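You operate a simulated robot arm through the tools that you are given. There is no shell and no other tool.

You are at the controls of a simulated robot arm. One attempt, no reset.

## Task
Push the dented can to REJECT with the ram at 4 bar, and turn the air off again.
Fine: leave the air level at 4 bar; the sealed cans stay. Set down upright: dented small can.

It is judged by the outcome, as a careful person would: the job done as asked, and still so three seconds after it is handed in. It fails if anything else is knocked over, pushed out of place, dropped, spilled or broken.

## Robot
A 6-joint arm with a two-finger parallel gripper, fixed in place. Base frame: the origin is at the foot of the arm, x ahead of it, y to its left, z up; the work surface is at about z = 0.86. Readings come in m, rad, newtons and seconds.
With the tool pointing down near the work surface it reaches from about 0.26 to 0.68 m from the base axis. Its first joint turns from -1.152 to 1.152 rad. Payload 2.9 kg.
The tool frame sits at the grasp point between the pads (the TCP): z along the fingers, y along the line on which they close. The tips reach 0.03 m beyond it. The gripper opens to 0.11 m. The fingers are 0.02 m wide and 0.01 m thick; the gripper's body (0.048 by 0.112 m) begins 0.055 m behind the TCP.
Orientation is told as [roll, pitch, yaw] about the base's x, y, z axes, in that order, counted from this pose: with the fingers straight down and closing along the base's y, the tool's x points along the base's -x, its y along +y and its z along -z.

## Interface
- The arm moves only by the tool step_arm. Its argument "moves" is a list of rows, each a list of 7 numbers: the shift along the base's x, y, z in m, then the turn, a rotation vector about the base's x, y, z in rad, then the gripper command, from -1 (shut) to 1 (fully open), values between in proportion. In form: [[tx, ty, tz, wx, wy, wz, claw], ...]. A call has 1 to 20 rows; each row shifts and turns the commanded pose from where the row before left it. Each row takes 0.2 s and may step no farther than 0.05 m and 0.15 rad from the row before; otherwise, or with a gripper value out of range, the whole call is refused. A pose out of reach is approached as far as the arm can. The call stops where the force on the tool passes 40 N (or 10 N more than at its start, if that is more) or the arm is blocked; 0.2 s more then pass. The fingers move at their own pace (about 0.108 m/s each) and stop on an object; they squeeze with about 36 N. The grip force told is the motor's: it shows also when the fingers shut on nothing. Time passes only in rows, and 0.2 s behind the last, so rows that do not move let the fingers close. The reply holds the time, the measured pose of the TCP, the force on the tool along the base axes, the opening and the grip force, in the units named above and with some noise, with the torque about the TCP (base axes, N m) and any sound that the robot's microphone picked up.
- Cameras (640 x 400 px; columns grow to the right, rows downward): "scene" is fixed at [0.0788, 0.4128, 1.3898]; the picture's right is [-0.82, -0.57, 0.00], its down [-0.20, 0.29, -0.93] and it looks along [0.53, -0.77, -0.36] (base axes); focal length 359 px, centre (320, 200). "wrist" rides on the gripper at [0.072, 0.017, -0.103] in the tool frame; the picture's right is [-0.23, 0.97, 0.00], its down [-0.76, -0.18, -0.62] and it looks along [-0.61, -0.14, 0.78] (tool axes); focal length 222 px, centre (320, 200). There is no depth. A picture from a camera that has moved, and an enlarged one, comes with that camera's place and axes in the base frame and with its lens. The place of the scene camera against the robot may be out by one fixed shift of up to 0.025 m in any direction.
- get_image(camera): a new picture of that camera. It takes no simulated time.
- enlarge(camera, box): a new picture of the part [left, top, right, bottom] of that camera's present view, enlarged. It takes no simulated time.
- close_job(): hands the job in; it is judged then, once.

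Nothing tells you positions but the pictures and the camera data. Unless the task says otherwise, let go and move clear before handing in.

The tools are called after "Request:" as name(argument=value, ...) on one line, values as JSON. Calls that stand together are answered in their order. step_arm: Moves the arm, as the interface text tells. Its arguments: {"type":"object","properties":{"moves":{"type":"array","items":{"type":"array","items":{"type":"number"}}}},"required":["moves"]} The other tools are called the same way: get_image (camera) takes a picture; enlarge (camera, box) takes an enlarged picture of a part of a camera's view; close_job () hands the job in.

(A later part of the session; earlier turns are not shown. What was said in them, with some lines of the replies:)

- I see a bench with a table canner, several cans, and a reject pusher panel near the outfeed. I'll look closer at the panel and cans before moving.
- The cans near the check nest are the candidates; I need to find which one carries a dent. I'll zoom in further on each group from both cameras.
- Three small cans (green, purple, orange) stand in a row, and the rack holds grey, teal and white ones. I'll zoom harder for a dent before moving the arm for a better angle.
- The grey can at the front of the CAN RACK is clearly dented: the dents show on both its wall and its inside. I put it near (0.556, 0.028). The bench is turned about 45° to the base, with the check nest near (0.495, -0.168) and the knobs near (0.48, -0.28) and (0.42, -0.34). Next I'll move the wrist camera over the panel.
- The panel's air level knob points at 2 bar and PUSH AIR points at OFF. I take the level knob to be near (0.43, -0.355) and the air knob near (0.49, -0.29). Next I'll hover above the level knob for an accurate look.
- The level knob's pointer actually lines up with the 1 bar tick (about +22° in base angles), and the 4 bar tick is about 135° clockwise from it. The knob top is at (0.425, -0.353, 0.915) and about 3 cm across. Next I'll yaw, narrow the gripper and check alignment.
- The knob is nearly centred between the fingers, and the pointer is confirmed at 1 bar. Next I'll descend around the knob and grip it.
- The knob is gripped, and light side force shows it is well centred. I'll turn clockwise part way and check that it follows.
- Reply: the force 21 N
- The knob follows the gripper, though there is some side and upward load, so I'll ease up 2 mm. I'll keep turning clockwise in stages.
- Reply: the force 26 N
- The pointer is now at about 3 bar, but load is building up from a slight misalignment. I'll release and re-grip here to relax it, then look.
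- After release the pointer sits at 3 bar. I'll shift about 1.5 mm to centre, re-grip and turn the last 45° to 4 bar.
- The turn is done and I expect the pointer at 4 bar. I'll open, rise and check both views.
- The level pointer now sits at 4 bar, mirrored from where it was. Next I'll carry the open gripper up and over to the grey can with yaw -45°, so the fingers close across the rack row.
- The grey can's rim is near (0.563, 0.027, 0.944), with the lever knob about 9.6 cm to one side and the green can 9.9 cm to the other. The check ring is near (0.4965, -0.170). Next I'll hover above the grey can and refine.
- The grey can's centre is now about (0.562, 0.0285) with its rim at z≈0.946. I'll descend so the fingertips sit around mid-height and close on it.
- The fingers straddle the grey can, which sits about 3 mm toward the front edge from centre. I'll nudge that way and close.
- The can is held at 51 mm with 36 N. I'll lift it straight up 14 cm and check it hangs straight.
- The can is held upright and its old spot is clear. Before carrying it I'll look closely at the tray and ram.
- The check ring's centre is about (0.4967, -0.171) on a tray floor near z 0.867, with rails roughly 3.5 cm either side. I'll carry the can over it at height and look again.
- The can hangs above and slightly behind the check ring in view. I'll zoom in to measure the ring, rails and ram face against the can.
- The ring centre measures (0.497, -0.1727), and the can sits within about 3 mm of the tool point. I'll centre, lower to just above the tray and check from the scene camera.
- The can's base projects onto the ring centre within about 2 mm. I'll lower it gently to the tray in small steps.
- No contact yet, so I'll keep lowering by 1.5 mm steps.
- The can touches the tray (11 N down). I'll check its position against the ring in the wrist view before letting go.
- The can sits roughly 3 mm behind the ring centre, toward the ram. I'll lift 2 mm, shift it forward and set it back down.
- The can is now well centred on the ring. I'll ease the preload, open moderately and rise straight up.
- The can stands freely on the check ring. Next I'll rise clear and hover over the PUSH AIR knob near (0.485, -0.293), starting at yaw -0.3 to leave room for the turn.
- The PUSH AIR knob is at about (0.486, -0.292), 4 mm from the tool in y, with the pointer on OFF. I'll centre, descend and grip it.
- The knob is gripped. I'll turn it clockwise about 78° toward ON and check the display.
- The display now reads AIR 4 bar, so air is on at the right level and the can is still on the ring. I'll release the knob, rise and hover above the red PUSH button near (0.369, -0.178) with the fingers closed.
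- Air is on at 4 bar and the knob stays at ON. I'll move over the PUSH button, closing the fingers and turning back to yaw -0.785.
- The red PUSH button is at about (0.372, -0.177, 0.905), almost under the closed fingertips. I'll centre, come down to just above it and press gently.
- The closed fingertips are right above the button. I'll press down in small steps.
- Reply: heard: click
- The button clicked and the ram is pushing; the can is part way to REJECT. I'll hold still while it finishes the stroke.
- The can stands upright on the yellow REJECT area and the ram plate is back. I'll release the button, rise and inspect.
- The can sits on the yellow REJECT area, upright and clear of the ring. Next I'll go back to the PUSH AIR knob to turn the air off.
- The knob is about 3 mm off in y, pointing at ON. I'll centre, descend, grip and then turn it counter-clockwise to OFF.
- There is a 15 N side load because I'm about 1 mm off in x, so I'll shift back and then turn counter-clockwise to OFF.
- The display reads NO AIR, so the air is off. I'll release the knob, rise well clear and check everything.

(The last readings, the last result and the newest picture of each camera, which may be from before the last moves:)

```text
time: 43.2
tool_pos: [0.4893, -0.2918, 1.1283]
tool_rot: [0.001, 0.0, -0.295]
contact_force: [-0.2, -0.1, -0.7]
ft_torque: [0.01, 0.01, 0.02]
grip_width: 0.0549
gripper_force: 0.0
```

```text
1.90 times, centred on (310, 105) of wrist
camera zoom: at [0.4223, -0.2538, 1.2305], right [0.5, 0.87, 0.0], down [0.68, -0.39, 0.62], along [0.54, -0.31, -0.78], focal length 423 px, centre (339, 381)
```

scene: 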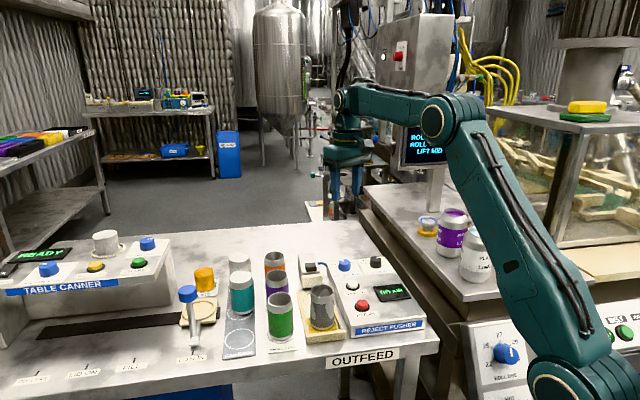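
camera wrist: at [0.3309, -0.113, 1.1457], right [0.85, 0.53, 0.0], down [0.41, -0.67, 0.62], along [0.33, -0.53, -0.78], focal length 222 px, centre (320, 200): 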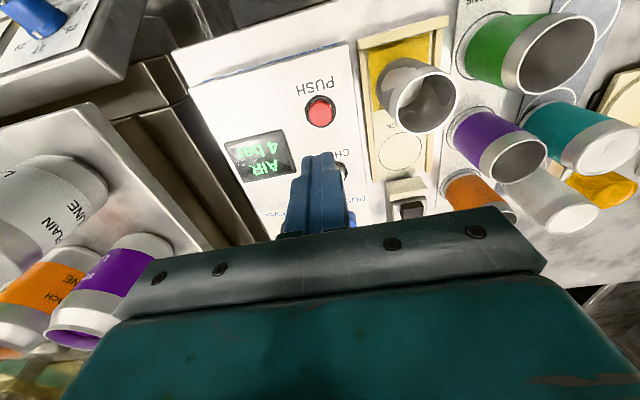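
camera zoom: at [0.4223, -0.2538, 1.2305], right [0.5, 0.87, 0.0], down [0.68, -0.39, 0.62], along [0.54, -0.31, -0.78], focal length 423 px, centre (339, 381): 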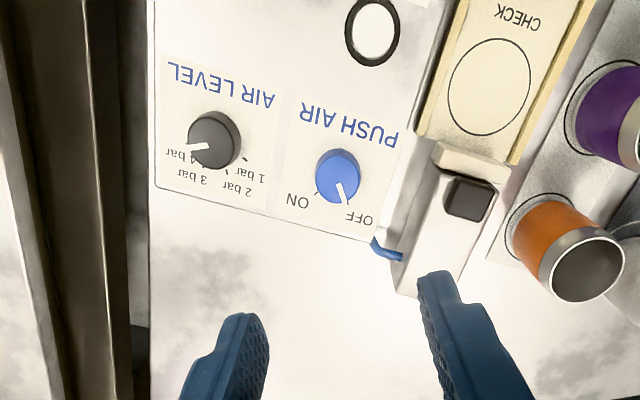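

The level is at 4 bar, air is OFF and the grey can stands on REJECT with all other cans in place. I'll take one last close look at the can.

Request:
enlarge(camera="scene", box=[290, 275, 360, 350])

Request:
step_arm(moves=[[0, 0.03, 0.03, 0, 0, 0, 0.0], [0, 0.03, 0.03, 0, 0, 0, 0.0], [0, 0, 0, 0, 0, 0, 0.0], [0, 0, 0, 0, 0, 0, 0.0], [0, 0, 0, 0, 0, 0, 0.0]])

Request:
get_image(camera="scene")

```text
5.33 times, centred on (325, 312) of scene
camera zoom: at [0.0788, 0.4128, 1.3898], right [-0.82, -0.57, 0.0], down [-0.2, 0.29, -0.93], along [0.53, -0.77, -0.36], focal length 1916 px, centre (293, -400)
```

zoom: 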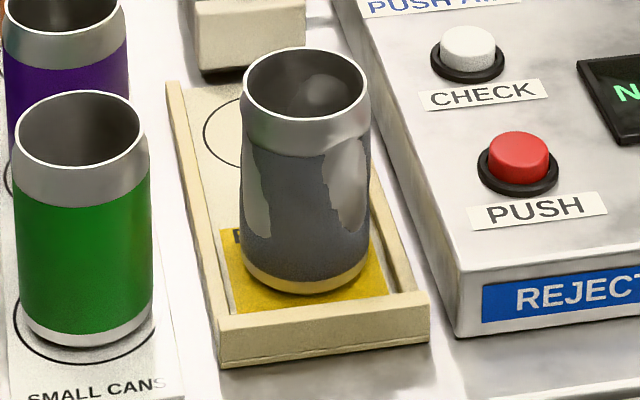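

```text
time: 44.4
tool_pos: [0.4881, -0.2295, 1.1864]
tool_rot: [-0.001, 0.001, -0.295]
contact_force: [-0.2, 0.1, 1.0]
ft_torque: [0.01, 0.0, 0.01]
grip_width: 0.055
gripper_force: 0.0
```

```text
taken
```

scene: 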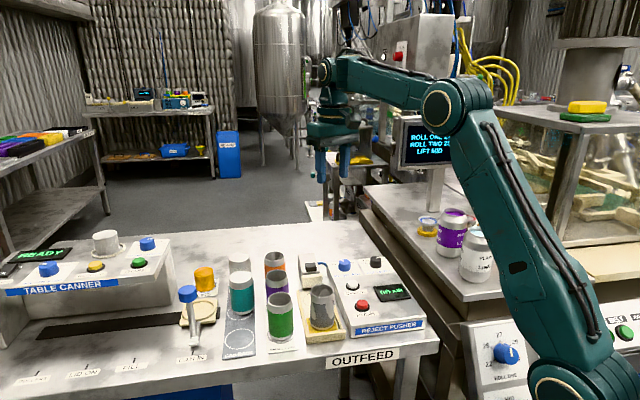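

The dented can stands upright on REJECT, the air is off with the level still at 4 bar, and nothing else has moved. The arm is clear, so I'm handing the job in.

Request:
close_job()

```text
The job is handed in.
```

The dented grey can is standing upright on the yellow REJECT area, pushed there by the ram at 4 bar. I then turned PUSH AIR back to OFF, and the display reads NO AIR.

- **Which can:** I took the grey can at the front of the CAN RACK as the dented one, because dents showed on both its wall and its inside. I did not use the CHECK button to confirm it.
- **Air level:** The knob started at 1 bar. I turned it to 4 bar, the display showed "AIR 4 bar" before the push, and I left it there.
- **Everything else:** In the last pictures, the sealed cans and all the other cans were where they started. I moved the arm clear before handing in.
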